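You operate a simulated robot arm through the tools that you are given. There is no shell and no other tool.

The job below is to be done with a simulated robot arm. You get a single attempt, and the scene is never put back.

Task
Refill both empty cells of the white tray from the middle teal drawer.
Fine: one balloon a cell; shut the drawer again; leave the tape roll in it. Where these are worked on the way, their far stop is far enough and under half their travel is too little: middle teal drawer.

Only the result counts: the job must be done as asked and must still hold three seconds after the hand-in. Knocking over, shifting, dropping, spilling or breaking anything else fails it.

Robot
A 6-joint arm with a two-finger gripper, fixed in place. Base frame: the origin is on the floor under the middle of its stand, x ahead of it, y to its left, z up; the work surface is at about z = 86. Lengths are in cm, angles in rad, forces in N, time in s.
It reaches about 141.7 cm from its shoulder. Its first joint turns from -2.897 to 2.897 rad. Payload 3.43 kg.
The TCP is the grasp point between the finger pads, 2 cm short of the fingertips. In the tool frame z runs along the fingers and y along their closing line. The gripper opens to 19 cm; its body begins 24.8 cm behind the TCP.
Orientation is that of the tool frame in the base frame, as a unit quaternion [x, y, z, w]. With the fingers straight down and closing along the base's y, the tool's x points along the base's -x, its y along +y and its z along -z.

Tools
- The arm moves only by the tool servo_tool. Its argument "motion" is a list of rows, each a list of 2 entries, a list of its own where there are three numbers: the shift along the tool's x, y, z in units of 300 mm (1.0 is 300 mm), then the turn, a rotation vector about the tool's x, y, z in units of 180 degrees (1.0 is 180 degrees). In form: [[[dx, dy, dz], [rx, ry, rz]], ...]. A call has 1 to 20 rows; each row is the pose to reach, as a shift and turn from the pose commanded when the call began, along the tool's axes at that moment. "grip" is the finger opening in m, from 0 to 0.19, set as the call begins (left out, the last holds). A call with a number of a shift or a turn outside -1 to 1 is refused whole. A row lasts 0.2 s, in which the tool goes at most 5 cm and 0.15 rad; a call with a longer step from one row to the next is refused whole, and so is a gripper value outside its range. Where a pose cannot be reached the arm comes as near as it can. A force on the tool above 90 N (or 10 N above the force at the start of the call, whichever is more), or a blocked arm, ends the call early, and 0.2 s more pass. Each finger travels about 15.3 cm/s and halts on what it meets, pressing with about 26 N; the grip force reading is that of the motor and also rises with nothing between the fingers. The clock runs only during rows and for 0.2 s after the last one: add rows that repeat a pose to give the fingers time. The reply holds the time, the measured pose of the TCP, the force on the tool along the base axes, the opening and the grip force, in the units named above and with some noise, with the torque about the TCP (base axes, N m) and any sound that the robot's microphone picked up.
- Cameras (640 x 400 px; columns grow to the right, rows downward): "scene" is now at [4.55, 17.23, 161.82]; the picture's right is [-0.51, -0.86, 0.00], its down [-0.67, 0.40, -0.63] and it looks along [0.54, -0.32, -0.78] (base axes); focal length 344 px, centre (320, 200). "wrist" rides on the gripper at [7, -0.8, -28.8] in the tool frame; the picture's right is [0.12, 0.99, 0.00], its down [-0.96, 0.12, -0.25] and it looks along [-0.24, 0.03, 0.97] (tool axes); focal length 261 px, centre (320, 200). There is no depth. A picture from a camera that has moved, and an enlarged one, comes with that camera's place and axes in the base frame and with its lens.
- capture(camera): a new picture of that camera. No time passes.
- lift_body(by): moves the trunk up (or, below 0, down) by that many cm; the arm and the scene camera ride with it, the base frame stays. It gives what a move gives, with no picture.
- aim_head(pan, tilt): turns the head with the scene camera to pan (to the left, within 2.094 rad either way) and tilt (down, from -0.506 to 1.204), counted from straight ahead of the robot. It gives what a move gives.
- close_up(camera, box): a new picture of the part [left, top, right, bottom] of that camera's present view, enlarged. No time passes.
- job_done(): hands the job in; it is judged then, once.

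Nothing tells you positions but the pictures and the camera data. Unless the task says otherwise, let go and move clear before handing in.

The tools are called after "Emit:" as a command line: name --argument value ..., lists and objects as JSON in quotes. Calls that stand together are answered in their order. servo_tool: Moves the arm, as the interface text tells. Its arguments: {"type":"object","properties":{"motion":{"type":"array"},"grip":{"type":"number"}},"required":["motion"]} The other tools are called the same way: lift_body (by) moves the trunk up or down; aim_head (pan, tilt) turns the head that bears the scene camera; capture (camera) takes a picture; close_up (camera, box) takes an enlarged picture of a part of a camera's view; job_done () hands the job in.

At the start:

```text
t: 0.0
tcp_pos: [63.45, -17.86, 108.45]
ee_rot: [0.0, 1.0, 0.0, 0.0]
force: [0.2, 0.1, 0.3]
moment: [0.03, 0.03, -0.02]
grip_width: 19.0
grasp_force: 0.1
trunk travel left (down, up): [-20.0, 24.0]
head pan, tilt (commanded): [-0.536, 0.887]
```

scene: 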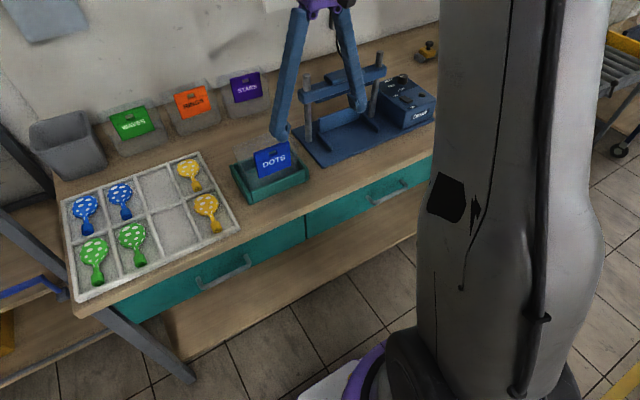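
wrist: 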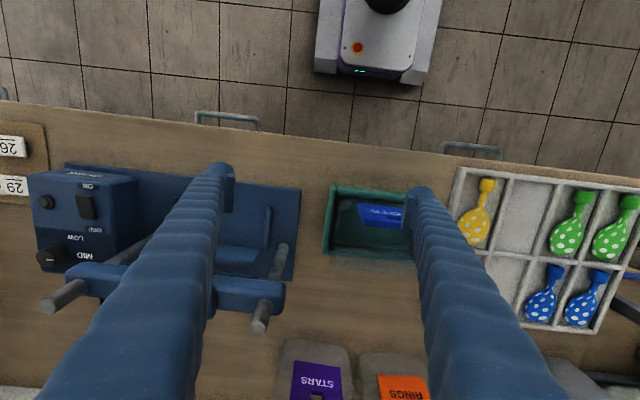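

I see a white tray with two empty cells in its third column, and teal drawers along the front edge of the bench. I'll look around with the head first to work out which drawer is the middle one.

Emit:
close_up --camera "scene" --box '[20, 100, 340, 320]'

Emit:
close_up --camera "wrist" --box '[320, 100, 640, 350]'

Emit:
aim_head --pan -0.9 --tilt 0.8

Emit:
capture --camera "scene"

```text
1.82 times, centred on (180, 210) of scene
camera zoom: at [4.55, 17.23, 161.82], right [-0.51, -0.86, 0.0], down [-0.67, 0.4, -0.63], along [0.54, -0.32, -0.78], focal length 626 px, centre (574, 182)
```

zoom: 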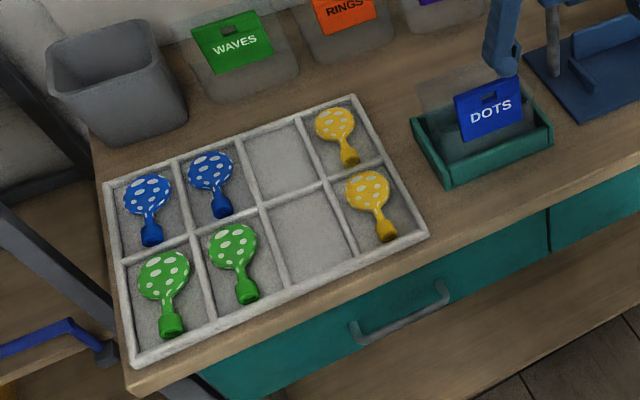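

```text
1.60 times, centred on (480, 225) of wrist
camera zoom: at [56.48, -18.79, 137.28], right [-0.12, 0.99, 0.0], down [0.96, 0.12, 0.25], along [0.24, 0.03, -0.97], focal length 417 px, centre (64, 160)
```

zoom: 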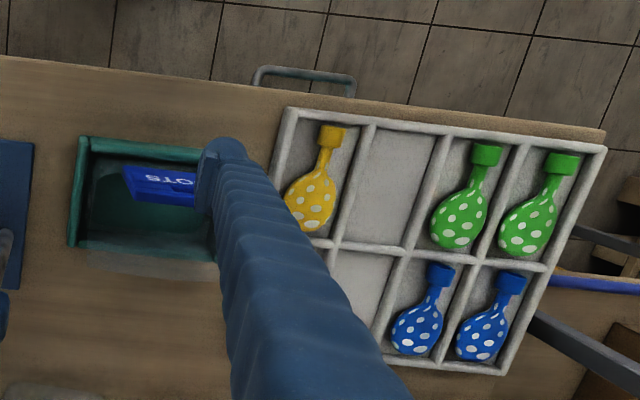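

```text
t: 0.8
tcp_pos: [63.46, -17.85, 108.5]
ee_rot: [0.0, 1.0, 0.0, 0.0]
force: [0.2, -0.3, 0.0]
moment: [-0.03, -0.01, 0.02]
grip_width: 18.95
grasp_force: 0.0
trunk travel left (down, up): [-20.0, 24.0]
head pan, tilt (commanded): [-0.901, 0.799]
```

```text
taken
camera scene: at [3.01, 14.81, 162.51], right [-0.78, -0.62, 0.0], down [-0.45, 0.56, -0.7], along [0.43, -0.55, -0.72], focal length 344 px, centre (320, 200)
```

scene: 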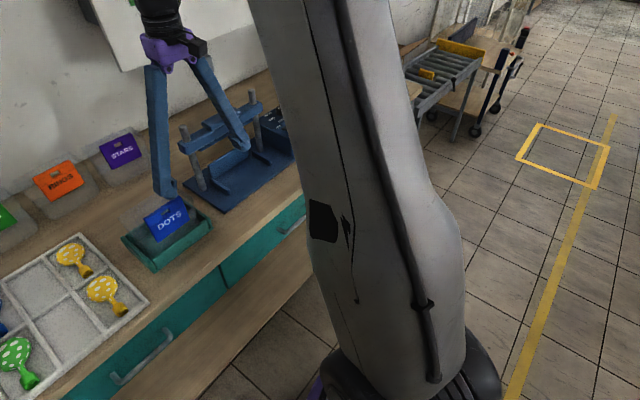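

The arm hides the right end of the bench from the scene camera. I'll turn the head further right to see whether there's a third drawer beyond the second handle.

Emit:
aim_head --pan -1.3 --tilt 0.6

Emit:
capture --camera "scene"

Emit:
aim_head --pan 0.0 --tilt 0.8

Emit:
capture --camera "scene"

```text
t: 1.7
tcp_pos: [63.51, -17.86, 108.54]
ee_rot: [0.0, 1.0, 0.0, 0.001]
force: [0.4, 0.6, -0.4]
moment: [0.01, 0.0, -0.01]
grip_width: 19.02
grasp_force: 0.0
trunk travel left (down, up): [-20.0, 24.0]
head pan, tilt (commanded): [-1.3, 0.6]
```

```text
taken
camera scene: at [0.37, 12.61, 164.19], right [-0.96, -0.27, 0.0], down [-0.15, 0.54, -0.82], along [0.22, -0.79, -0.57], focal length 344 px, centre (320, 200)
```

scene: 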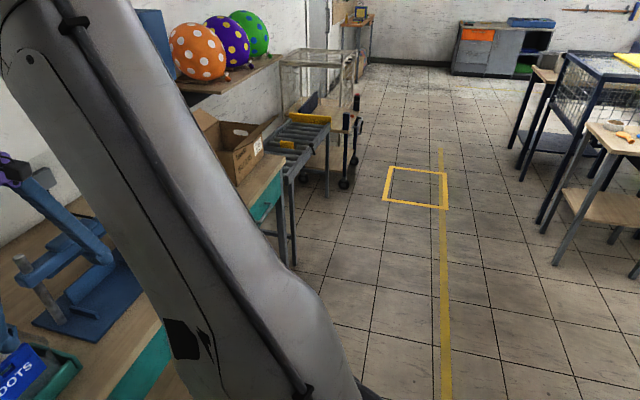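

```text
t: 3.2
tcp_pos: [63.45, -17.79, 108.45]
ee_rot: [-0.001, 1.0, 0.0, 0.0]
force: [0.6, 0.0, 0.3]
moment: [0.01, -0.02, 0.03]
grip_width: 19.0
grasp_force: 0.1
trunk travel left (down, up): [-20.0, 24.0]
head pan, tilt (commanded): [0.0, 0.799]
```

```text
taken
camera scene: at [6.06, 21.12, 162.51], right [0.0, -1.0, 0.0], down [-0.72, 0.0, -0.7], along [0.7, 0.0, -0.72], focal length 344 px, centre (320, 200)
```

scene: 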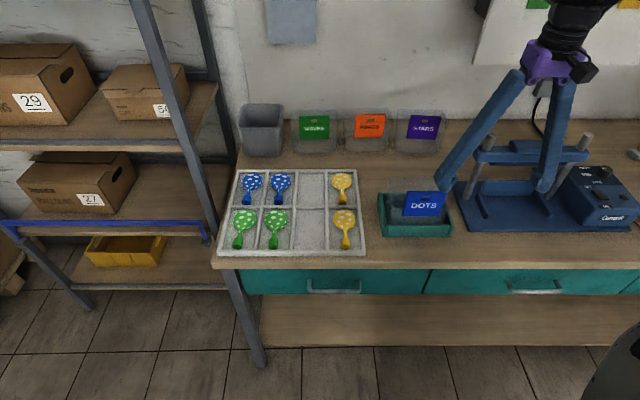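

The bench has three drawers side by side, and the middle one has its handle near x 55, y -38, z 77. I'll zoom in on that handle, the cards and the tray before planning the pull.

Emit:
close_up --camera "scene" --box '[480, 255, 640, 315]'

Emit:
close_up --camera "scene" --box '[220, 90, 460, 260]'

Emit:
close_up --camera "wrist" --box '[160, 90, 300, 180]'

Emit:
close_up --camera "wrist" --box '[180, 140, 460, 320]'

```text
4.00 times, centred on (560, 285) of scene
camera zoom: at [6.06, 21.12, 162.51], right [0.0, -1.0, 0.0], down [-0.72, 0.0, -0.7], along [0.7, 0.0, -0.72], focal length 1377 px, centre (-640, -140)
```

zoom: 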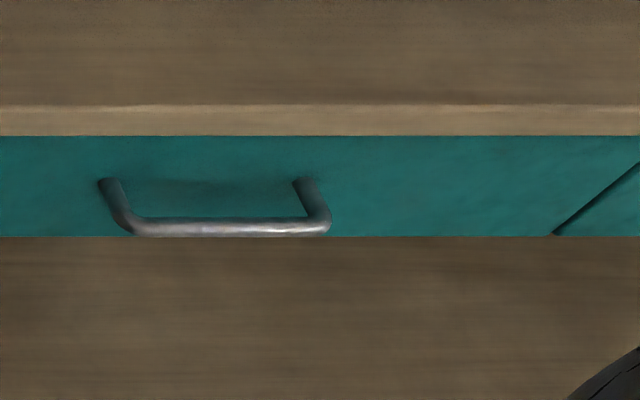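

```text
2.35 times, centred on (340, 175) of scene
camera zoom: at [6.06, 21.12, 162.51], right [0.0, -1.0, 0.0], down [-0.72, 0.0, -0.7], along [0.7, 0.0, -0.72], focal length 810 px, centre (273, 259)
```

zoom: 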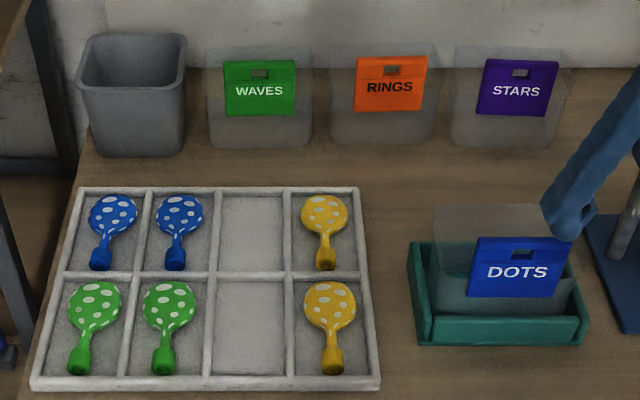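

```text
4.44 times, centred on (230, 135) of wrist
camera zoom: at [56.48, -18.79, 137.33], right [-0.12, 0.99, 0.0], down [0.96, 0.12, 0.25], along [0.24, 0.03, -0.97], focal length 1158 px, centre (720, 489)
```

zoom: 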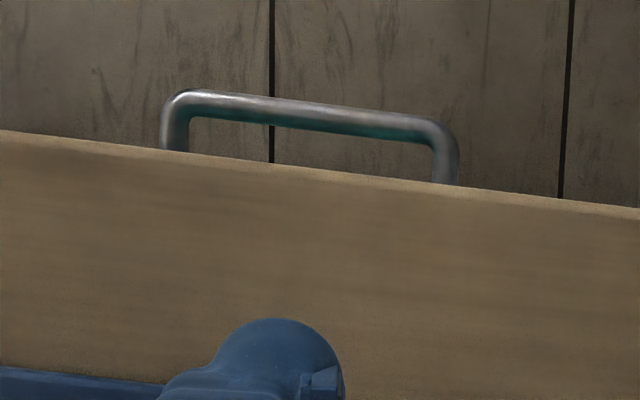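

```text
2.22 times, centred on (320, 230) of wrist
camera zoom: at [56.48, -18.79, 137.33], right [-0.12, 0.99, 0.0], down [0.96, 0.12, 0.25], along [0.24, 0.03, -0.97], focal length 579 px, centre (320, 133)
```

zoom: 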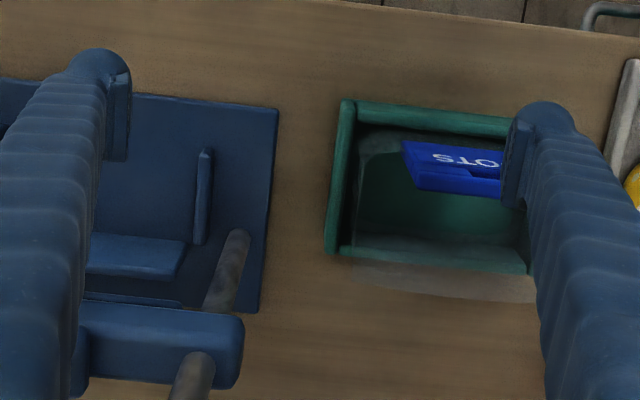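

The "DOTS" card is in the teal bin and every balloon in the tray is dotted, so dotted balloons look like the right ones. The middle handle's bar is near x 54.7, y -39, z 75.6, so I'll back the arm off in front of it.

Emit:
servo_tool --motion '[[[0.1, 0, 0], [0, 0, 0]], [[0.22, -0.06, -0.02], [0, 0, 0]], [[0.32, -0.16, -0.04], [0, 0, 0]], [[0.42, -0.26, -0.06], [0, 0, 0]], [[0.52, -0.37, -0.08], [0, 0, 0]], [[0.62, -0.48, -0.1], [0, 0, 0]], [[0.7, -0.59, -0.1], [0, 0, 0]], [[0.78, -0.7, -0.1], [0, 0, 0]], [[0.85, -0.8, -0.1], [0, 0, 0]], [[0.9, -0.9, -0.1], [0, 0, 0]], [[0.93, -0.94, -0.1], [0, 0, 0]]]' --grip 0.08

Emit:
capture --camera "scene"

Emit:
capture --camera "wrist"

```text
t: 5.6
tcp_pos: [35.56, -46.22, 111.43]
ee_rot: [-0.002, 1.0, 0.0, 0.0]
force: [-1.0, 0.5, 0.0]
moment: [0.05, 0.02, 0.03]
grip_width: 8.0
grasp_force: 0.1
trunk travel left (down, up): [-20.0, 24.0]
head pan, tilt (commanded): [0.0, 0.799]
```

```text
taken
camera scene: at [5.99, 21.07, 162.52], right [0.0, -1.0, 0.0], down [-0.72, 0.0, -0.7], along [0.7, 0.0, -0.72], focal length 344 px, centre (320, 200)
```

scene: 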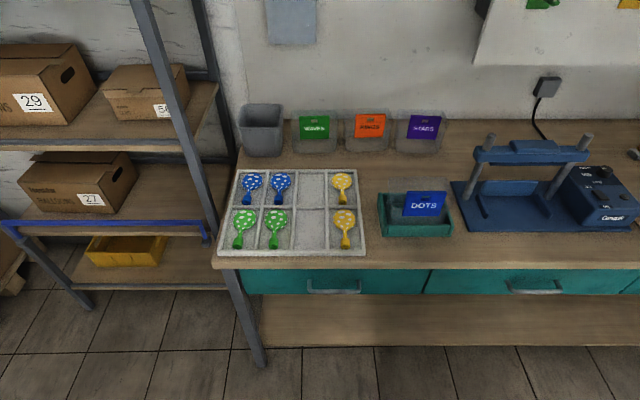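

```text
taken
camera wrist: at [28.65, -47.11, 140.24], right [-0.12, 0.99, 0.0], down [0.96, 0.12, 0.25], along [0.25, 0.03, -0.97], focal length 261 px, centre (320, 200)
```

wrist: 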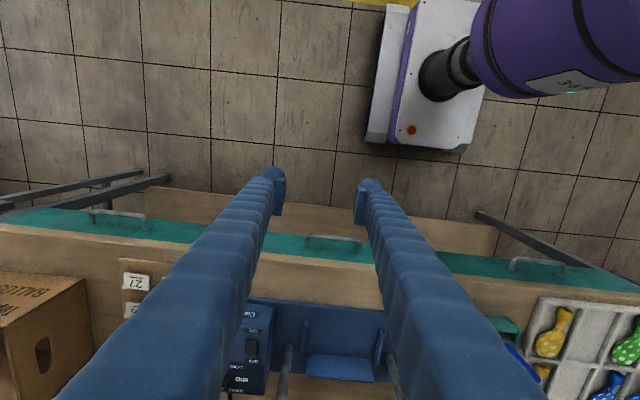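

All three handles are now in the wrist view, and the middle one is straight ahead. I'll zoom in on it, and on the finger tips to judge their thickness.

Emit:
close_up --camera "wrist" --box '[260, 160, 420, 270]'

Emit:
aim_head --pan -0.75 --tilt 0.9

Emit:
capture --camera "scene"

```text
3.64 times, centred on (340, 215) of wrist
camera zoom: at [28.65, -47.11, 140.24], right [-0.12, 0.99, 0.0], down [0.96, 0.12, 0.25], along [0.25, 0.03, -0.97], focal length 948 px, centre (247, 146)
```

zoom: 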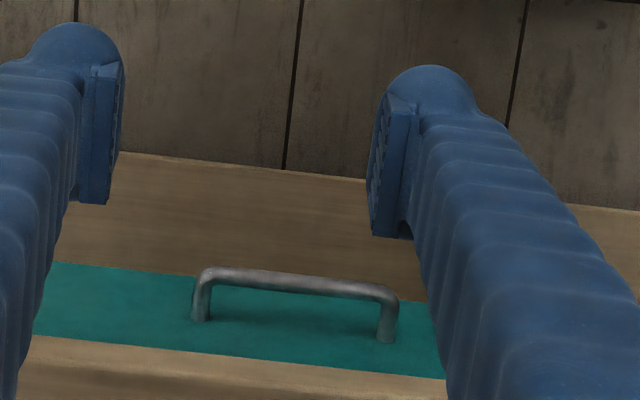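

```text
t: 6.7
tcp_pos: [35.66, -46.16, 111.46]
ee_rot: [-0.001, 1.0, -0.001, -0.001]
force: [0.3, 0.8, -0.3]
moment: [-0.01, 0.01, 0.01]
grip_width: 7.98
grasp_force: 0.1
trunk travel left (down, up): [-20.0, 24.0]
head pan, tilt (commanded): [-0.75, 0.901]
```

```text
taken
camera scene: at [3.47, 15.98, 161.72], right [-0.68, -0.73, 0.0], down [-0.57, 0.53, -0.62], along [0.45, -0.42, -0.78], focal length 344 px, centre (320, 200)
```

scene: 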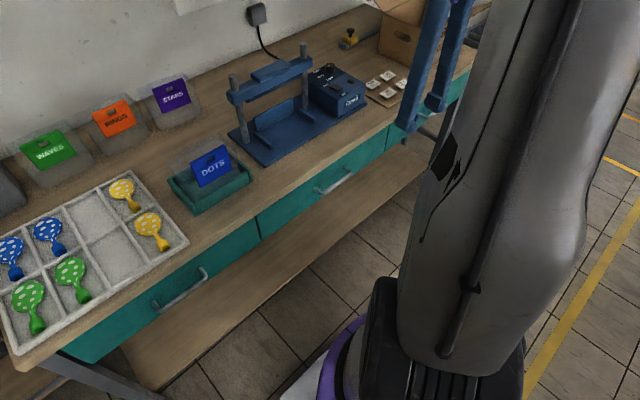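

The bar is about 15 cm wide, centred near (55, -39.5, 75.6), and the fingertips are about 2.7 cm thick. That's too thick to slot in vertically behind the bar, so I'll tip the tool to point forward and slightly down, with the fingers closing vertically.

Emit:
servo_tool --motion '[[[-0.01, 0, 0], [-0.0219, -0.0168, 0.0263]], [[-0.03, 0, 0], [-0.0437, -0.0335, 0.0526]], [[-0.05, 0, 0], [-0.0656, -0.0503, 0.079]], [[-0.07, 0, 0], [-0.0874, -0.0671, 0.1053]], [[-0.09, 0, 0], [-0.1093, -0.0839, 0.1316]], [[-0.11, 0, 0], [-0.1311, -0.1006, 0.1579]], [[-0.13, 0, 0], [-0.153, -0.1174, 0.1843]], [[-0.15, 0, 0], [-0.1749, -0.1342, 0.2106]], [[-0.17, 0, 0], [-0.1967, -0.1509, 0.2369]], [[-0.19, 0, 0], [-0.2186, -0.1677, 0.2632]], [[-0.21, 0, 0], [-0.2404, -0.1845, 0.2895]], [[-0.23, 0, 0], [-0.2623, -0.2013, 0.3159]], [[-0.25, 0, 0], [-0.2841, -0.218, 0.3422]], [[-0.25, 0, 0], [-0.306, -0.2348, 0.3685]]]' --grip 0.06

Emit:
capture --camera "scene"

Emit:
capture --camera "wrist"

```text
t: 9.7
tcp_pos: [43.0, -46.16, 111.53]
ee_rot: [0.513, 0.668, 0.427, 0.328]
force: [-0.1, 0.0, 0.0]
moment: [0.01, 0.0, -0.01]
grip_width: 6.0
grasp_force: 0.0
trunk travel left (down, up): [-20.0, 24.0]
head pan, tilt (commanded): [-0.75, 0.901]
```

```text
taken
camera scene: at [3.4, 15.97, 161.72], right [-0.68, -0.73, 0.0], down [-0.57, 0.53, -0.62], along [0.45, -0.42, -0.78], focal length 344 px, centre (320, 200)
```

scene: 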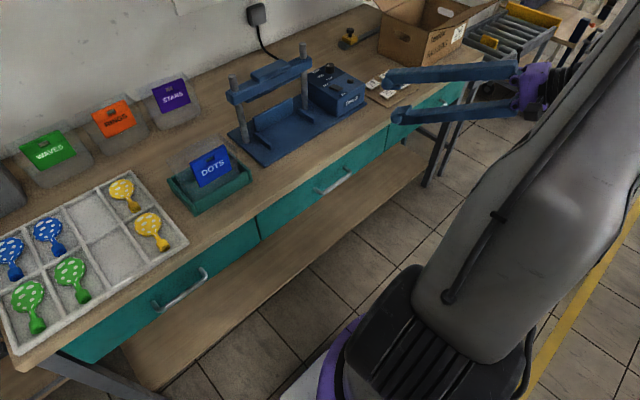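

```text
taken
camera wrist: at [15.72, -46.29, 122.91], right [0.37, 0.22, 0.9], down [0.08, -0.97, 0.21], along [0.92, -0.01, -0.38], focal length 261 px, centre (320, 200)
```

wrist: 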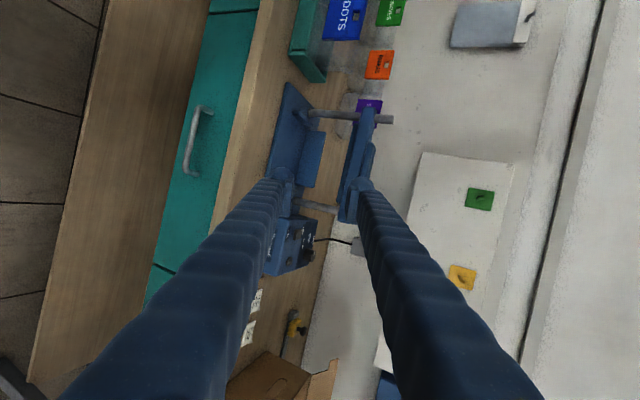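

The tool now points forward and slightly down with the fingers one above the other. I'll zoom on the handle from this angle to fix its position better.

Emit:
close_up --camera "wrist" --box '[140, 80, 300, 200]'

Emit:
close_up --camera "scene" --box '[280, 150, 380, 220]'

```text
3.33 times, centred on (220, 140) of wrist
camera zoom: at [15.72, -46.29, 122.91], right [0.37, 0.22, 0.9], down [0.08, -0.97, 0.21], along [0.92, -0.01, -0.38], focal length 869 px, centre (653, 400)
```

zoom: 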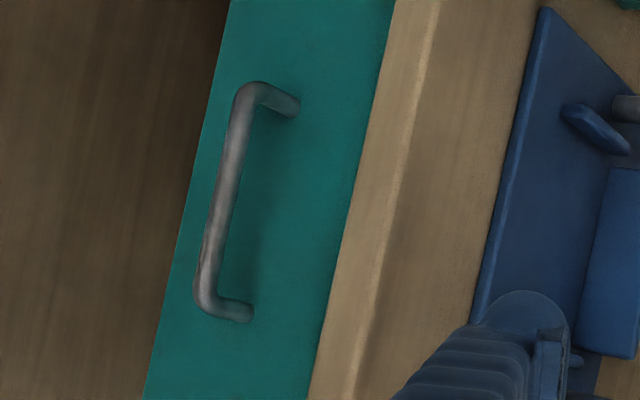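

```text
5.71 times, centred on (330, 185) of scene
camera zoom: at [3.4, 15.97, 161.72], right [-0.68, -0.73, 0.0], down [-0.57, 0.53, -0.62], along [0.45, -0.42, -0.78], focal length 1968 px, centre (263, 286)
```

zoom: 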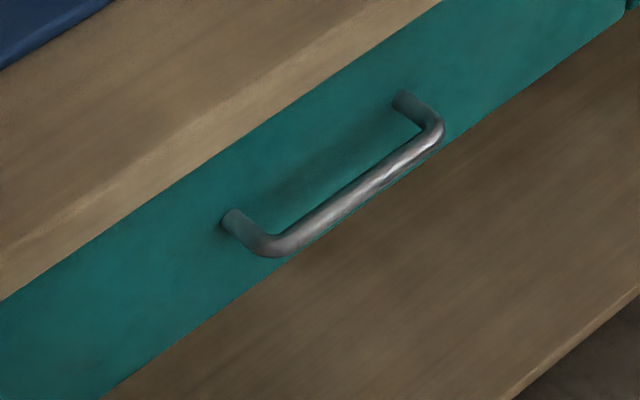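

The views agree on a bar centre of about (54.9, -39.7, 75.3). I'll lower to a pre-grasp about 9 cm short of it, flatten the pitch slightly and set the fingers to 4.5 cm.

Emit:
servo_tool --motion '[[[0.0105, -0.0958, 0.0619], [-0.0056, 0, 0]], [[0.021, -0.1916, 0.1238], [-0.0111, 0, 0]], [[0.0315, -0.2874, 0.1857], [-0.0167, 0, 0]], [[0.042, -0.3832, 0.2476], [-0.0222, 0, 0]], [[0.0525, -0.479, 0.3095], [-0.0278, 0, 0]], [[0.063, -0.5748, 0.3714], [-0.0334, 0, 0]], [[0.0735, -0.6706, 0.4333], [-0.0389, 0, 0]], [[0.084, -0.7664, 0.4952], [-0.0445, 0, 0]], [[0.0945, -0.8622, 0.5571], [-0.05, 0, 0]], [[0.105, -0.958, 0.619], [-0.0556, 0, 0]]]' --grip 0.045

Emit:
capture --camera "scene"

Emit:
capture --camera "wrist"

```text
t: 11.9
tcp_pos: [46.62, -41.87, 77.64]
ee_rot: [0.483, 0.63, 0.483, 0.37]
force: [-0.4, -0.4, 0.4]
moment: [-0.03, 0.05, -0.01]
grip_width: 4.48
grasp_force: 0.0
trunk travel left (down, up): [-20.0, 24.0]
head pan, tilt (commanded): [-0.75, 0.901]
```

```text
taken
camera scene: at [3.44, 15.99, 161.72], right [-0.68, -0.73, 0.0], down [-0.57, 0.53, -0.62], along [0.45, -0.42, -0.78], focal length 344 px, centre (320, 200)
```

scene: 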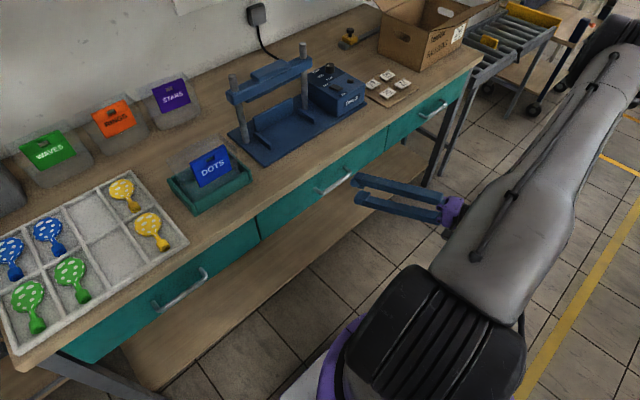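

```text
taken
camera wrist: at [17.94, -42.37, 84.34], right [0.22, 0.18, 0.96], down [0.05, -0.98, 0.18], along [0.97, 0.01, -0.22], focal length 261 px, centre (320, 200)
```

wrist: 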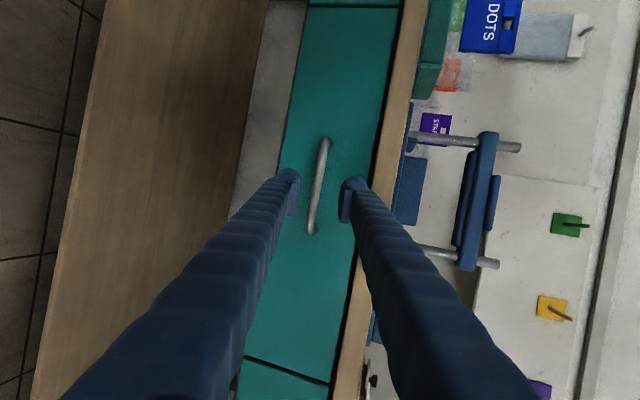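

The handle bar sits centrally between the open fingers. I'll advance 8 cm along the tool axis so the bar is between the pads.

Emit:
servo_tool --motion '[[[0, 0, 0.06], [0, 0, 0]], [[0, 0, 0.12], [0, 0, 0]], [[0, 0, 0.18], [0, 0, 0]], [[0, 0, 0.23], [0, 0, 0]], [[0, 0, 0.265], [0, 0, 0]]]'

Emit:
capture --camera "wrist"

Emit:
close_up --camera "scene" --box '[280, 140, 440, 240]'

```text
t: 13.1
tcp_pos: [54.18, -39.88, 75.6]
ee_rot: [0.483, 0.629, 0.483, 0.371]
force: [-0.2, 0.3, -0.5]
moment: [-0.02, 0.0, -0.02]
grip_width: 4.49
grasp_force: 0.1
trunk travel left (down, up): [-20.0, 24.0]
head pan, tilt (commanded): [-0.75, 0.901]
```

```text
taken
camera wrist: at [25.34, -40.37, 82.24], right [0.22, 0.18, 0.96], down [0.05, -0.98, 0.18], along [0.97, 0.01, -0.22], focal length 261 px, centre (320, 200)
```

wrist: 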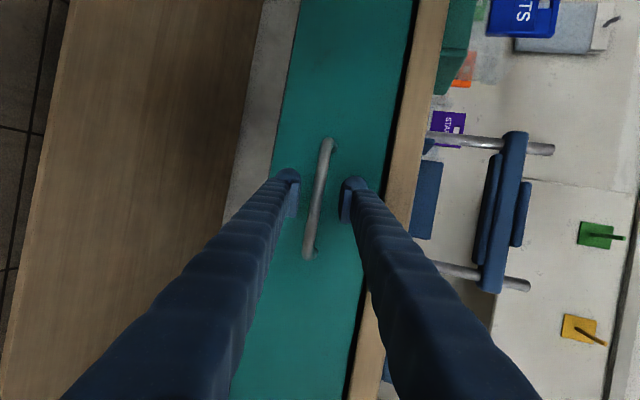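

```text
4.00 times, centred on (360, 190) of scene
camera zoom: at [3.44, 15.95, 161.72], right [-0.68, -0.73, 0.0], down [-0.57, 0.53, -0.62], along [0.45, -0.42, -0.78], focal length 1377 px, centre (160, 240)
```

zoom: 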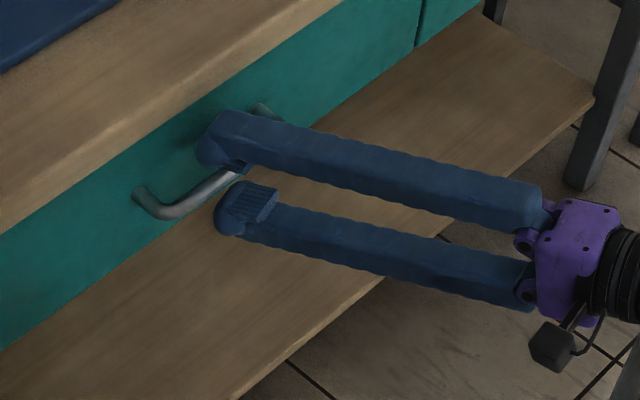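

The fingers straddle the bar without touching anything. I'll close on it.

Emit:
servo_tool --motion '[[[0, 0, 0], [0, 0, 0]], [[0, 0, 0], [0, 0, 0]], [[0, 0, 0], [0, 0, 0]], [[0, 0, 0], [0, 0, 0]]]' --grip 0.0

Emit:
close_up --camera "scene" --box '[280, 140, 440, 240]'

```text
t: 14.1
tcp_pos: [54.12, -39.84, 75.31]
ee_rot: [0.484, 0.631, 0.482, 0.369]
force: [-20.8, -2.3, -38.3]
moment: [0.86, 0.45, -0.68]
grip_width: 1.33
grasp_force: 44.9
trunk travel left (down, up): [-20.0, 24.0]
head pan, tilt (commanded): [-0.75, 0.901]
```

```text
4.00 times, centred on (360, 190) of scene
camera zoom: at [3.53, 15.81, 161.71], right [-0.68, -0.73, 0.0], down [-0.57, 0.54, -0.62], along [0.45, -0.42, -0.78], focal length 1377 px, centre (160, 240)
```

zoom: 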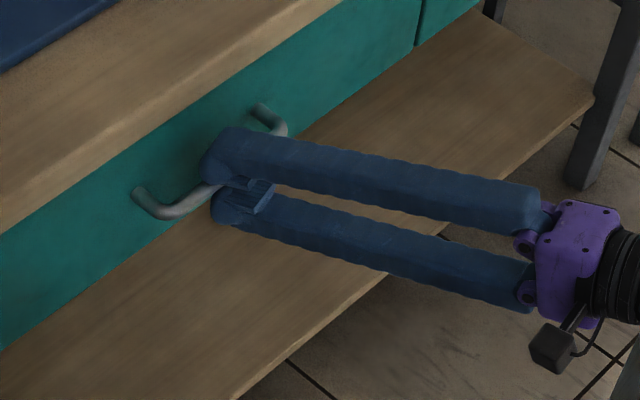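

The grip holds at 1.33 cm on the bar, with some vertical preload because the bar sits slightly lower than the tool centre. I'll relax that and pull straight back a few cm as a trial.

Emit:
servo_tool --motion '[[[0, -0.013, 0], [0, 0, 0]], [[0, -0.013, 0], [0, 0, 0]], [[0.0086, -0.0213, -0.0311], [0, 0, 0]], [[0.0173, -0.0297, -0.0622], [0, 0, 0]], [[0.0259, -0.038, -0.0933], [0, 0, 0]], [[0.0345, -0.0463, -0.1244], [0, 0, 0]]]'

Emit:
close_up --camera "scene" --box '[260, 120, 460, 245]'

```text
t: 15.5
tcp_pos: [50.07, -39.81, 75.32]
ee_rot: [0.482, 0.63, 0.483, 0.37]
force: [-0.6, 3.9, -9.5]
moment: [0.93, 0.09, -0.18]
grip_width: 1.35
grasp_force: 44.7
trunk travel left (down, up): [-20.0, 24.0]
head pan, tilt (commanded): [-0.75, 0.901]
```

```text
3.20 times, centred on (360, 182) of scene
camera zoom: at [3.48, 15.94, 161.72], right [-0.68, -0.73, 0.0], down [-0.57, 0.53, -0.62], along [0.45, -0.42, -0.78], focal length 1102 px, centre (192, 256)
```

zoom: 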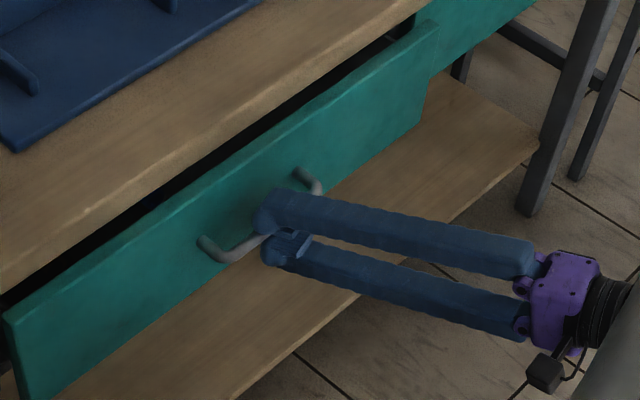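

The drawer is moving smoothly and the force is low. I'll keep pulling another 12 cm.

Emit:
servo_tool --motion '[[[0.0129, -0.0125, -0.0467], [0, 0, 0]], [[0.0259, -0.025, -0.0933], [0, 0, 0]], [[0.0388, -0.0375, -0.14], [0, 0, 0]], [[0.0518, -0.05, -0.1866], [0, 0, 0]], [[0.0647, -0.0625, -0.2333], [0, 0, 0]], [[0.0777, -0.075, -0.2799], [0, 0, 0]], [[0.0906, -0.0875, -0.3266], [0, 0, 0]], [[0.1036, -0.1, -0.3732], [0, 0, 0]]]'

Emit:
capture --camera "scene"

```text
t: 17.3
tcp_pos: [38.0, -39.87, 75.28]
ee_rot: [0.483, 0.629, 0.483, 0.371]
force: [-1.1, 10.5, -15.5]
moment: [0.87, 0.17, -0.2]
grip_width: 1.33
grasp_force: 44.4
trunk travel left (down, up): [-20.0, 24.0]
head pan, tilt (commanded): [-0.75, 0.901]
```

```text
taken
camera scene: at [3.47, 15.95, 161.71], right [-0.68, -0.73, 0.0], down [-0.57, 0.53, -0.62], along [0.45, -0.42, -0.78], focal length 344 px, centre (320, 200)
```

scene: 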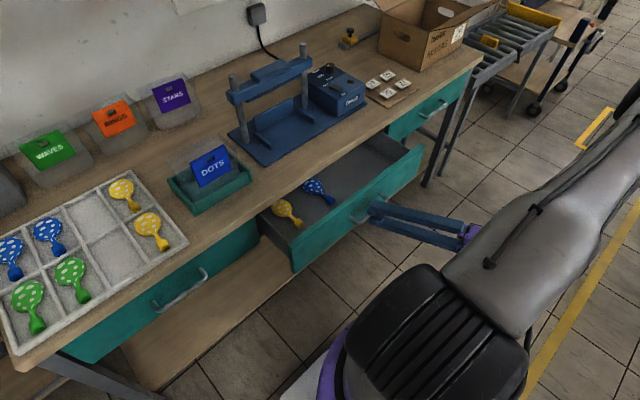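

The drawer is about 16 cm open and I can see yellow and blue dotted balloons inside. I'll pull on in smaller steps, watching the force for the far stop.

Emit:
servo_tool --motion '[[[0.0086, -0.0083, -0.0311], [0, 0, 0]], [[0.0173, -0.0167, -0.0622], [0, 0, 0]], [[0.0259, -0.025, -0.0933], [0, 0, 0]], [[0.0345, -0.0333, -0.1244], [0, 0, 0]], [[0.0432, -0.0417, -0.1555], [0, 0, 0]], [[0.0518, -0.05, -0.1866], [0, 0, 0]], [[0.0604, -0.0583, -0.2177], [0, 0, 0]], [[0.069, -0.0666, -0.2488], [0, 0, 0]]]'

Emit:
capture --camera "scene"

```text
t: 19.1
tcp_pos: [30.02, -39.87, 75.21]
ee_rot: [0.483, 0.629, 0.483, 0.371]
force: [-0.8, 3.1, -10.1]
moment: [0.81, 0.1, -0.23]
grip_width: 1.36
grasp_force: 45.0
trunk travel left (down, up): [-20.0, 24.0]
head pan, tilt (commanded): [-0.75, 0.901]
```

```text
taken
camera scene: at [3.41, 15.93, 161.72], right [-0.68, -0.73, 0.0], down [-0.57, 0.53, -0.62], along [0.45, -0.42, -0.78], focal length 344 px, centre (320, 200)
```

scene: 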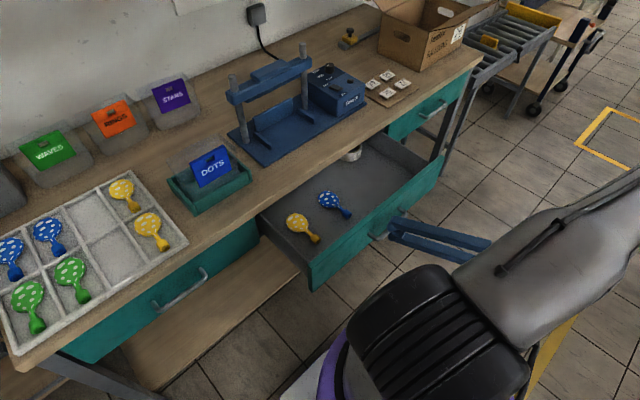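

It's about 24 cm open: two dotted balloons lie inside, and the tape roll is at the back. I'll continue toward the far stop.

Emit:
servo_tool --motion '[[[0.0086, -0.0083, -0.0311], [0, 0, 0]], [[0.0173, -0.0167, -0.0622], [0, 0, 0]], [[0.0259, -0.025, -0.0933], [0, 0, 0]], [[0.0345, -0.0333, -0.1244], [0, 0, 0]], [[0.0432, -0.0417, -0.1555], [0, 0, 0]], [[0.0518, -0.05, -0.1866], [0, 0, 0]]]'

Emit:
capture --camera "scene"

```text
t: 20.5
tcp_pos: [24.01, -39.86, 75.21]
ee_rot: [0.483, 0.629, 0.483, 0.371]
force: [-0.5, -2.7, 6.6]
moment: [0.75, -0.08, -0.6]
grip_width: 1.33
grasp_force: 45.2
trunk travel left (down, up): [-20.0, 24.0]
head pan, tilt (commanded): [-0.75, 0.901]
```

```text
taken
camera scene: at [3.34, 15.96, 161.73], right [-0.68, -0.73, 0.0], down [-0.57, 0.53, -0.62], along [0.45, -0.42, -0.78], focal length 344 px, centre (320, 200)
```

scene: 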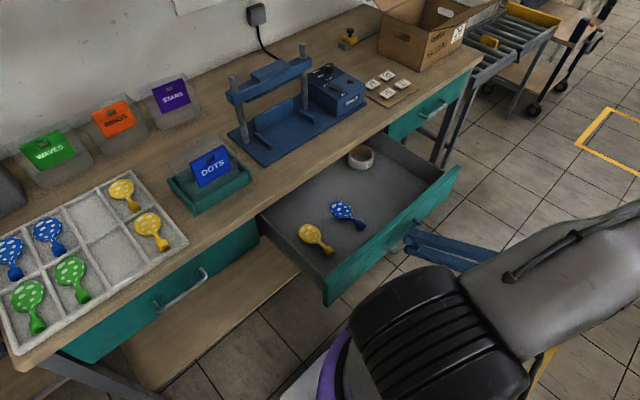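

About 30 cm open, with no stop yet and low force. I'll pull a little further to find the stop.

Emit:
servo_tool --motion '[[[0.0086, -0.0083, -0.0311], [0, 0, 0]], [[0.0173, -0.0167, -0.0622], [0, 0, 0]], [[0.0259, -0.025, -0.0933], [0, 0, 0]], [[0.0345, -0.0333, -0.1244], [0, 0, 0]], [[0.0432, -0.0417, -0.1555], [0, 0, 0]]]'

Emit:
capture --camera "scene"

```text
t: 21.7
tcp_pos: [19.02, -39.82, 75.26]
ee_rot: [0.482, 0.63, 0.483, 0.37]
force: [-0.4, 1.6, 3.7]
moment: [0.73, -0.05, -0.35]
grip_width: 1.35
grasp_force: 44.7
trunk travel left (down, up): [-20.0, 24.0]
head pan, tilt (commanded): [-0.75, 0.901]
```

```text
taken
camera scene: at [3.34, 15.96, 161.72], right [-0.68, -0.73, 0.0], down [-0.57, 0.53, -0.62], along [0.45, -0.42, -0.78], focal length 344 px, centre (320, 200)
```

scene: 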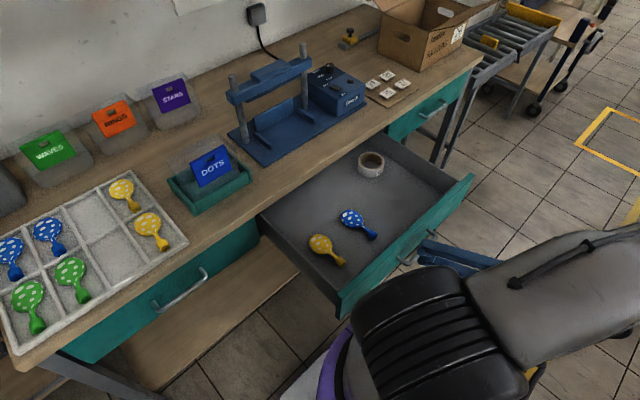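

The drawer is 35 cm out, past half of any travel this bench could allow. I'll release the bar, retreat along the tool axis and rise clear.

Emit:
servo_tool --motion '[[[0, 0, 0], [0, 0, 0]], [[0, 0, 0], [0, 0, 0]], [[0, 0, 0], [0, 0, 0]], [[0, 0, -0.04], [0, 0, 0]], [[0, 0, -0.08], [0, 0, 0]], [[0, 0, -0.117], [0, 0, 0]], [[0, 0.06, -0.133], [0, 0, 0]], [[0, 0.16, -0.16], [0, 0, 0]], [[0, 0.28, -0.192], [0, 0, 0]], [[0, 0.4, -0.224], [0, 0, 0]], [[0, 0.52, -0.257], [0, 0, 0]], [[0, 0.644, -0.29], [0, 0, 0]]]' --grip 0.045

Emit:
capture --camera "scene"

Emit:
capture --camera "wrist"

```text
t: 24.3
tcp_pos: [15.67, -40.56, 96.16]
ee_rot: [0.483, 0.63, 0.482, 0.371]
force: [-0.8, -0.2, 0.0]
moment: [0.02, -0.01, 0.03]
grip_width: 4.5
grasp_force: 0.0
trunk travel left (down, up): [-20.0, 24.0]
head pan, tilt (commanded): [-0.75, 0.901]
```

```text
taken
camera scene: at [3.37, 15.95, 161.73], right [-0.68, -0.73, 0.0], down [-0.57, 0.53, -0.62], along [0.45, -0.42, -0.78], focal length 344 px, centre (320, 200)
```

scene: 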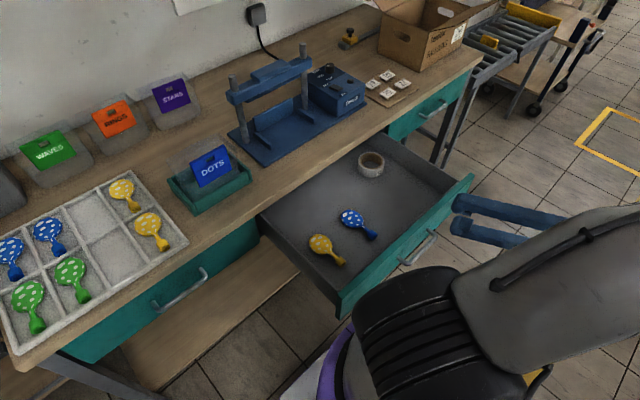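

```text
taken
camera wrist: at [-13.17, -41.21, 102.74], right [0.22, 0.18, 0.96], down [0.05, -0.98, 0.17], along [0.97, 0.01, -0.22], focal length 261 px, centre (320, 200)
```

wrist: 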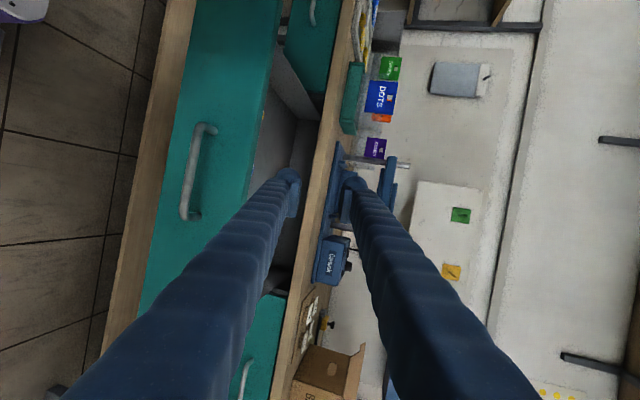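

The drawer stayed open after the release, with two dotted balloons near x 44 at y -21 and y -35, necks toward the robot, and the tape further back. I'll raise the trunk for clearance, then turn the tool straight down over the drawer.

Emit:
lift_body --by 15

Emit:
servo_tool --motion '[[[0.0119, 0.009, 0.0705], [0.0252, 0.0193, -0.0252]], [[0.0238, 0.018, 0.141], [0.0503, 0.0386, -0.0503]], [[0.0357, 0.027, 0.2115], [0.0755, 0.0579, -0.0755]], [[0.0476, 0.036, 0.282], [0.1006, 0.0772, -0.1006]], [[0.0595, 0.045, 0.3525], [0.1258, 0.0965, -0.1258]], [[0.0714, 0.054, 0.423], [0.1509, 0.1158, -0.1509]], [[0.0833, 0.063, 0.4935], [0.1761, 0.1351, -0.1761]], [[0.0952, 0.072, 0.564], [0.2013, 0.1545, -0.2013]], [[0.1071, 0.081, 0.6345], [0.2264, 0.1738, -0.2264]], [[0.119, 0.09, 0.705], [0.2516, 0.1931, -0.2516]], [[0.1309, 0.099, 0.7755], [0.2767, 0.2124, -0.2767]], [[0.1428, 0.108, 0.846], [0.3019, 0.2317, -0.3019]], [[0.1547, 0.117, 0.9165], [0.327, 0.251, -0.327]], [[0.1667, 0.126, 0.987], [0.3522, 0.2703, -0.3522]]]' --grip 0.1

Emit:
capture --camera "scene"

Emit:
capture --camera "wrist"

```text
t: 26.0
tcp_pos: [15.6, -40.74, 111.02]
ee_rot: [0.483, 0.629, 0.483, 0.372]
force: [-0.3, -0.1, -1.0]
moment: [-0.02, -0.03, -0.04]
grip_width: 4.49
grasp_force: 0.1
trunk travel left (down, up): [-35.0, 9.0]
head pan, tilt (commanded): [-0.75, 0.901]
```

```text
t: 29.0
tcp_pos: [43.17, -28.05, 107.08]
ee_rot: [-0.001, 1.0, -0.001, -0.001]
force: [0.4, 0.5, 1.4]
moment: [-0.05, 0.09, -0.01]
grip_width: 10.0
grasp_force: 0.0
trunk travel left (down, up): [-35.0, 9.0]
head pan, tilt (commanded): [-0.75, 0.901]
```

```text
taken
camera scene: at [3.66, 16.07, 176.7], right [-0.68, -0.73, 0.0], down [-0.57, 0.53, -0.62], along [0.45, -0.42, -0.78], focal length 344 px, centre (320, 200)
```

scene: 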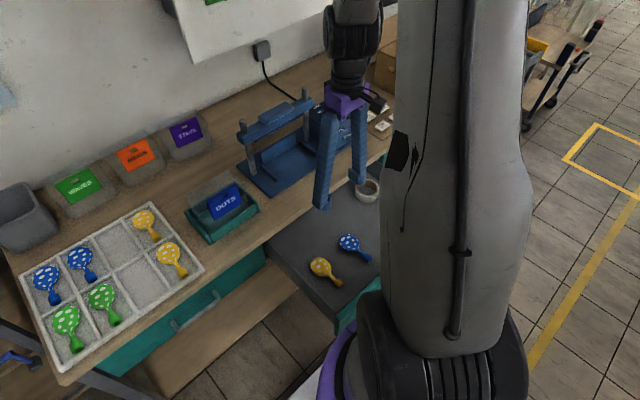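

```text
taken
camera wrist: at [36.25, -28.99, 135.77], right [-0.12, 0.99, 0.0], down [0.96, 0.12, 0.25], along [0.24, 0.03, -0.97], focal length 261 px, centre (320, 200)
```

wrist: 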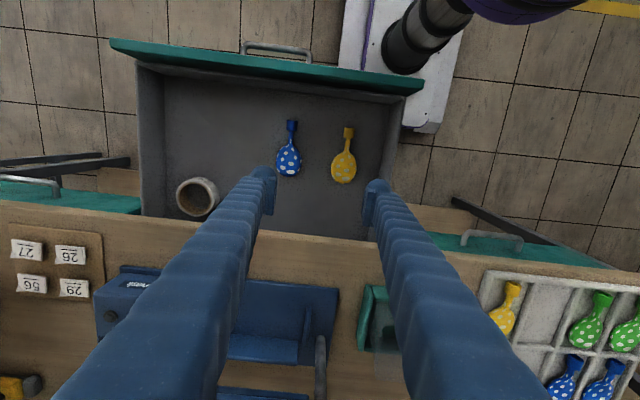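

This gives a clear overhead view of the drawer: blue and yellow dotted balloons near the middle, tape roll to the right. I'll zoom in to locate them precisely.

Emit:
close_up --camera "wrist" --box '[250, 100, 400, 200]'

Emit:
close_up --camera "scene" --box '[280, 210, 420, 300]'

Emit:
close_up --camera "scene" --box '[10, 190, 210, 380]'

Emit:
close_up --camera "wrist" --box '[100, 20, 440, 240]'

```text
4.00 times, centred on (325, 150) of wrist
camera zoom: at [36.25, -28.99, 135.77], right [-0.12, 0.99, 0.0], down [0.96, 0.12, 0.25], along [0.24, 0.03, -0.97], focal length 1043 px, centre (300, 400)
```

zoom: 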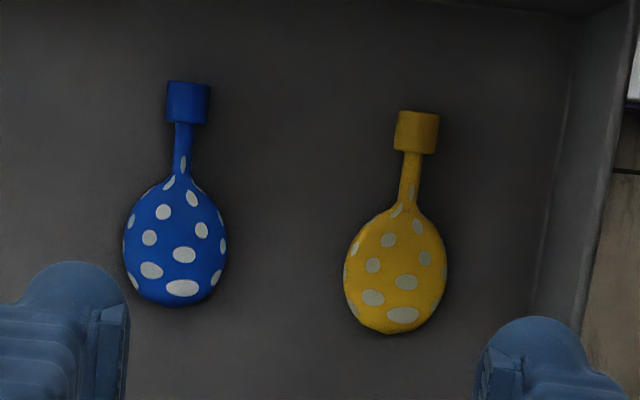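

```text
4.44 times, centred on (350, 255) of scene
camera zoom: at [3.66, 16.07, 176.7], right [-0.68, -0.73, 0.0], down [-0.57, 0.53, -0.62], along [0.45, -0.42, -0.78], focal length 1530 px, centre (187, -44)
```

zoom: 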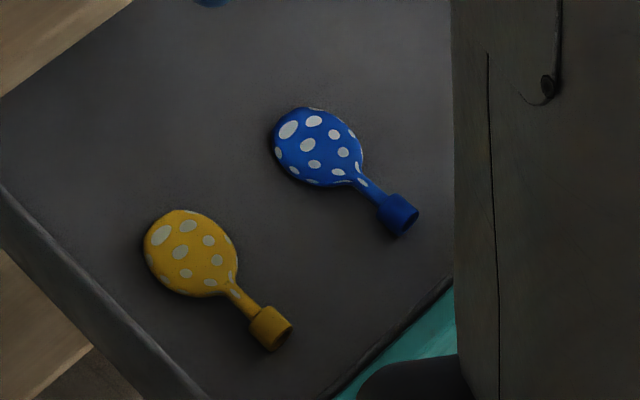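

```text
2.11 times, centred on (110, 285) of scene
camera zoom: at [3.66, 16.07, 176.7], right [-0.68, -0.73, 0.0], down [-0.57, 0.53, -0.62], along [0.45, -0.42, -0.78], focal length 725 px, centre (762, 21)
```

zoom: 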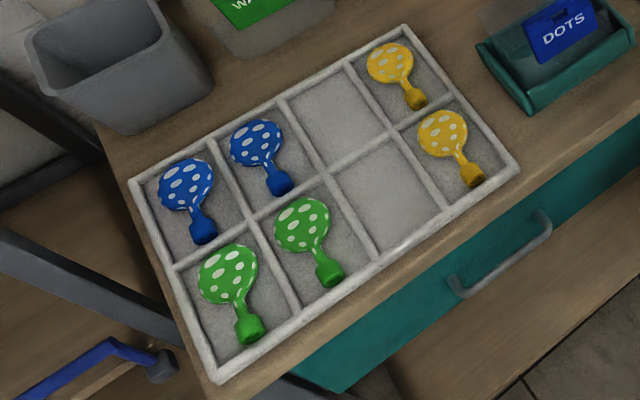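

```text
1.82 times, centred on (270, 130) of wrist
camera zoom: at [36.25, -28.99, 135.77], right [-0.12, 0.99, 0.0], down [0.96, 0.12, 0.25], along [0.24, 0.03, -0.97], focal length 474 px, centre (411, 327)
```

zoom: 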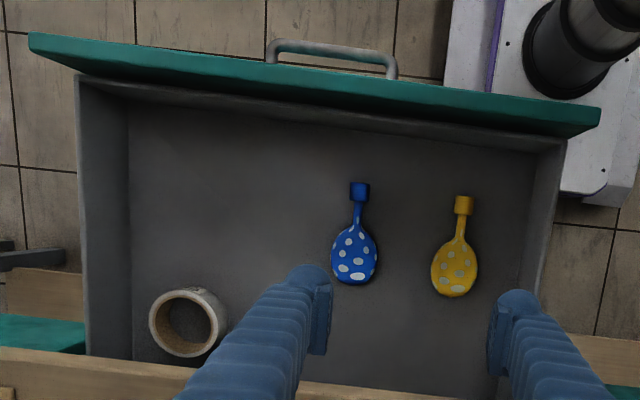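

Both balloons lie along x, with bulb centres near x 43.2 at y -35.5 (blue) and -21.9 (yellow), and thin necks around x 38. The bulbs are nearly as wide as a tray cell, so gripping the slim neck lets the fingers fit inside; I'll hover over the blue neck first.

Emit:
servo_tool --motion '[[[0.0215, -0.0319, 0.092], [0, 0, 0]], [[0.0431, -0.0638, 0.184], [0, 0, 0]], [[0.0646, -0.0956, 0.276], [0, 0, 0]], [[0.0862, -0.1275, 0.368], [0, 0, 0]], [[0.1077, -0.1594, 0.46], [0, 0, 0]], [[0.1292, -0.1913, 0.552], [0, 0, 0]], [[0.1508, -0.2231, 0.644], [0, 0, 0]], [[0.1723, -0.255, 0.736], [0, 0, 0]]]' --grip 0.05

Emit:
capture --camera "wrist"

Emit:
close_up --camera "wrist" --box '[220, 100, 420, 240]'

Emit:
capture --camera "scene"

```text
t: 30.8
tcp_pos: [37.81, -35.74, 85.09]
ee_rot: [-0.001, 1.0, 0.0, 0.0]
force: [0.3, 0.3, -0.4]
moment: [0.03, 0.02, 0.02]
grip_width: 4.99
grasp_force: 0.1
trunk travel left (down, up): [-35.0, 9.0]
head pan, tilt (commanded): [-0.75, 0.901]
```

```text
taken
camera wrist: at [30.9, -36.64, 113.8], right [-0.12, 0.99, 0.0], down [0.96, 0.12, 0.25], along [0.25, 0.03, -0.97], focal length 261 px, centre (320, 200)
```

wrist: 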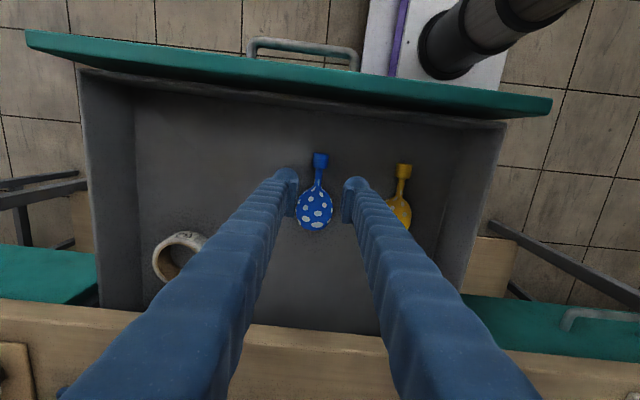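

```text
2.86 times, centred on (320, 170) of wrist
camera zoom: at [30.9, -36.64, 113.8], right [-0.12, 0.99, 0.0], down [0.96, 0.12, 0.25], along [0.25, 0.03, -0.97], focal length 745 px, centre (320, 286)
```

zoom: 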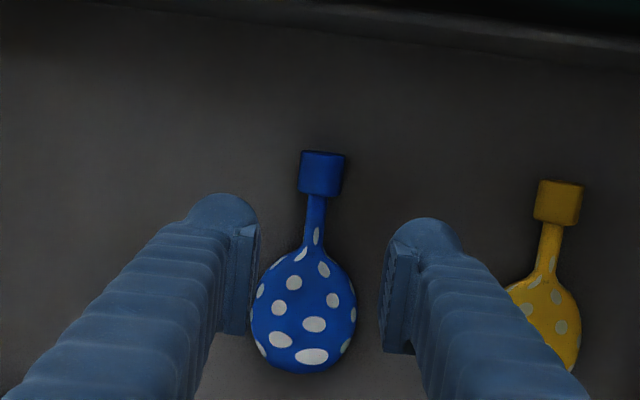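

```text
taken
camera scene: at [3.56, 15.93, 176.72], right [-0.68, -0.73, 0.0], down [-0.57, 0.53, -0.62], along [0.45, -0.42, -0.78], focal length 344 px, centre (320, 200)
```

scene: 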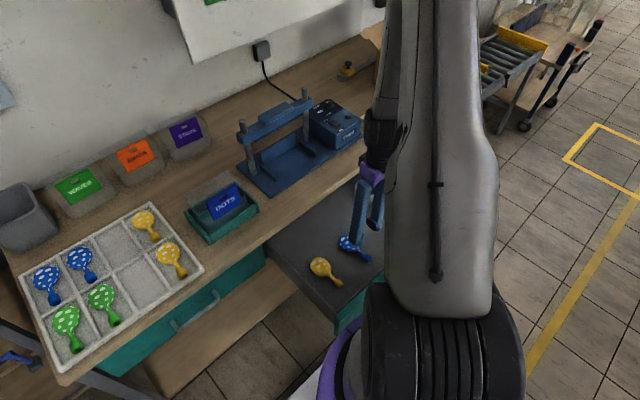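

The blue neck sits at about (38.1, -36.05), almost directly under the grasp point. I'll shift 0.3 cm and descend partway to z 74 to check tip clearance above the drawer floor.

Emit:
servo_tool --motion '[[[0, -0.01, 0.08], [0, 0, 0]], [[0, -0.01, 0.18], [0, 0, 0]], [[0, -0.01, 0.28], [0, 0, 0]], [[0, -0.01, 0.34], [0, 0, 0]], [[0, -0.01, 0.37], [0, 0, 0]]]'

Emit:
close_up --camera "wrist" --box '[220, 100, 420, 240]'

Emit:
close_up --camera "scene" --box '[300, 200, 400, 280]'

```text
t: 32.0
tcp_pos: [37.87, -36.13, 73.81]
ee_rot: [-0.001, 1.0, 0.0, -0.001]
force: [0.2, -0.9, 0.5]
moment: [0.0, -0.03, 0.01]
grip_width: 5.01
grasp_force: 0.1
trunk travel left (down, up): [-35.0, 9.0]
head pan, tilt (commanded): [-0.75, 0.901]
```

```text
2.86 times, centred on (320, 170) of wrist
camera zoom: at [30.9, -37.1, 102.61], right [-0.12, 0.99, 0.0], down [0.96, 0.12, 0.25], along [0.25, 0.03, -0.97], focal length 745 px, centre (320, 286)
```

zoom: 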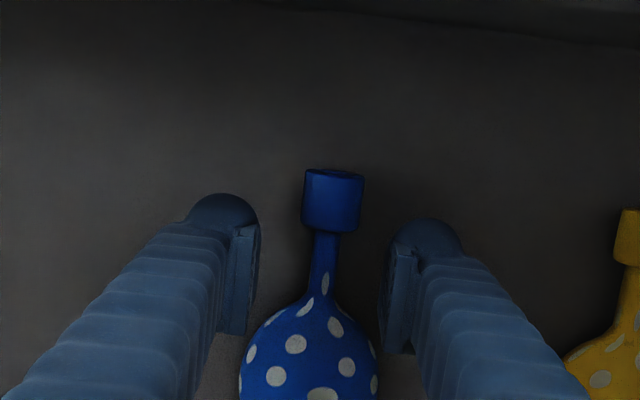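

```text
5.00 times, centred on (350, 240) of scene
camera zoom: at [3.52, 15.96, 176.72], right [-0.68, -0.73, 0.0], down [-0.57, 0.53, -0.62], along [0.45, -0.42, -0.78], focal length 1722 px, centre (170, 0)
```

zoom: 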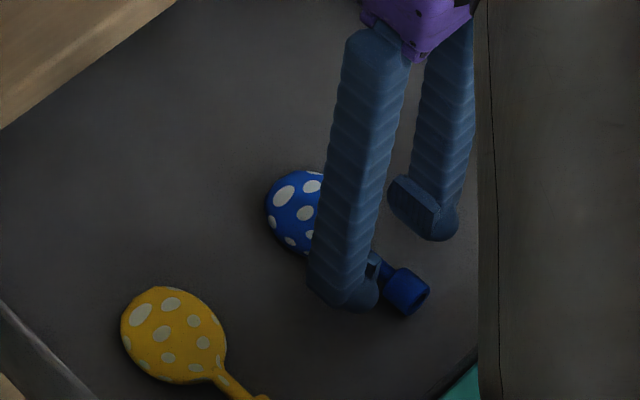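

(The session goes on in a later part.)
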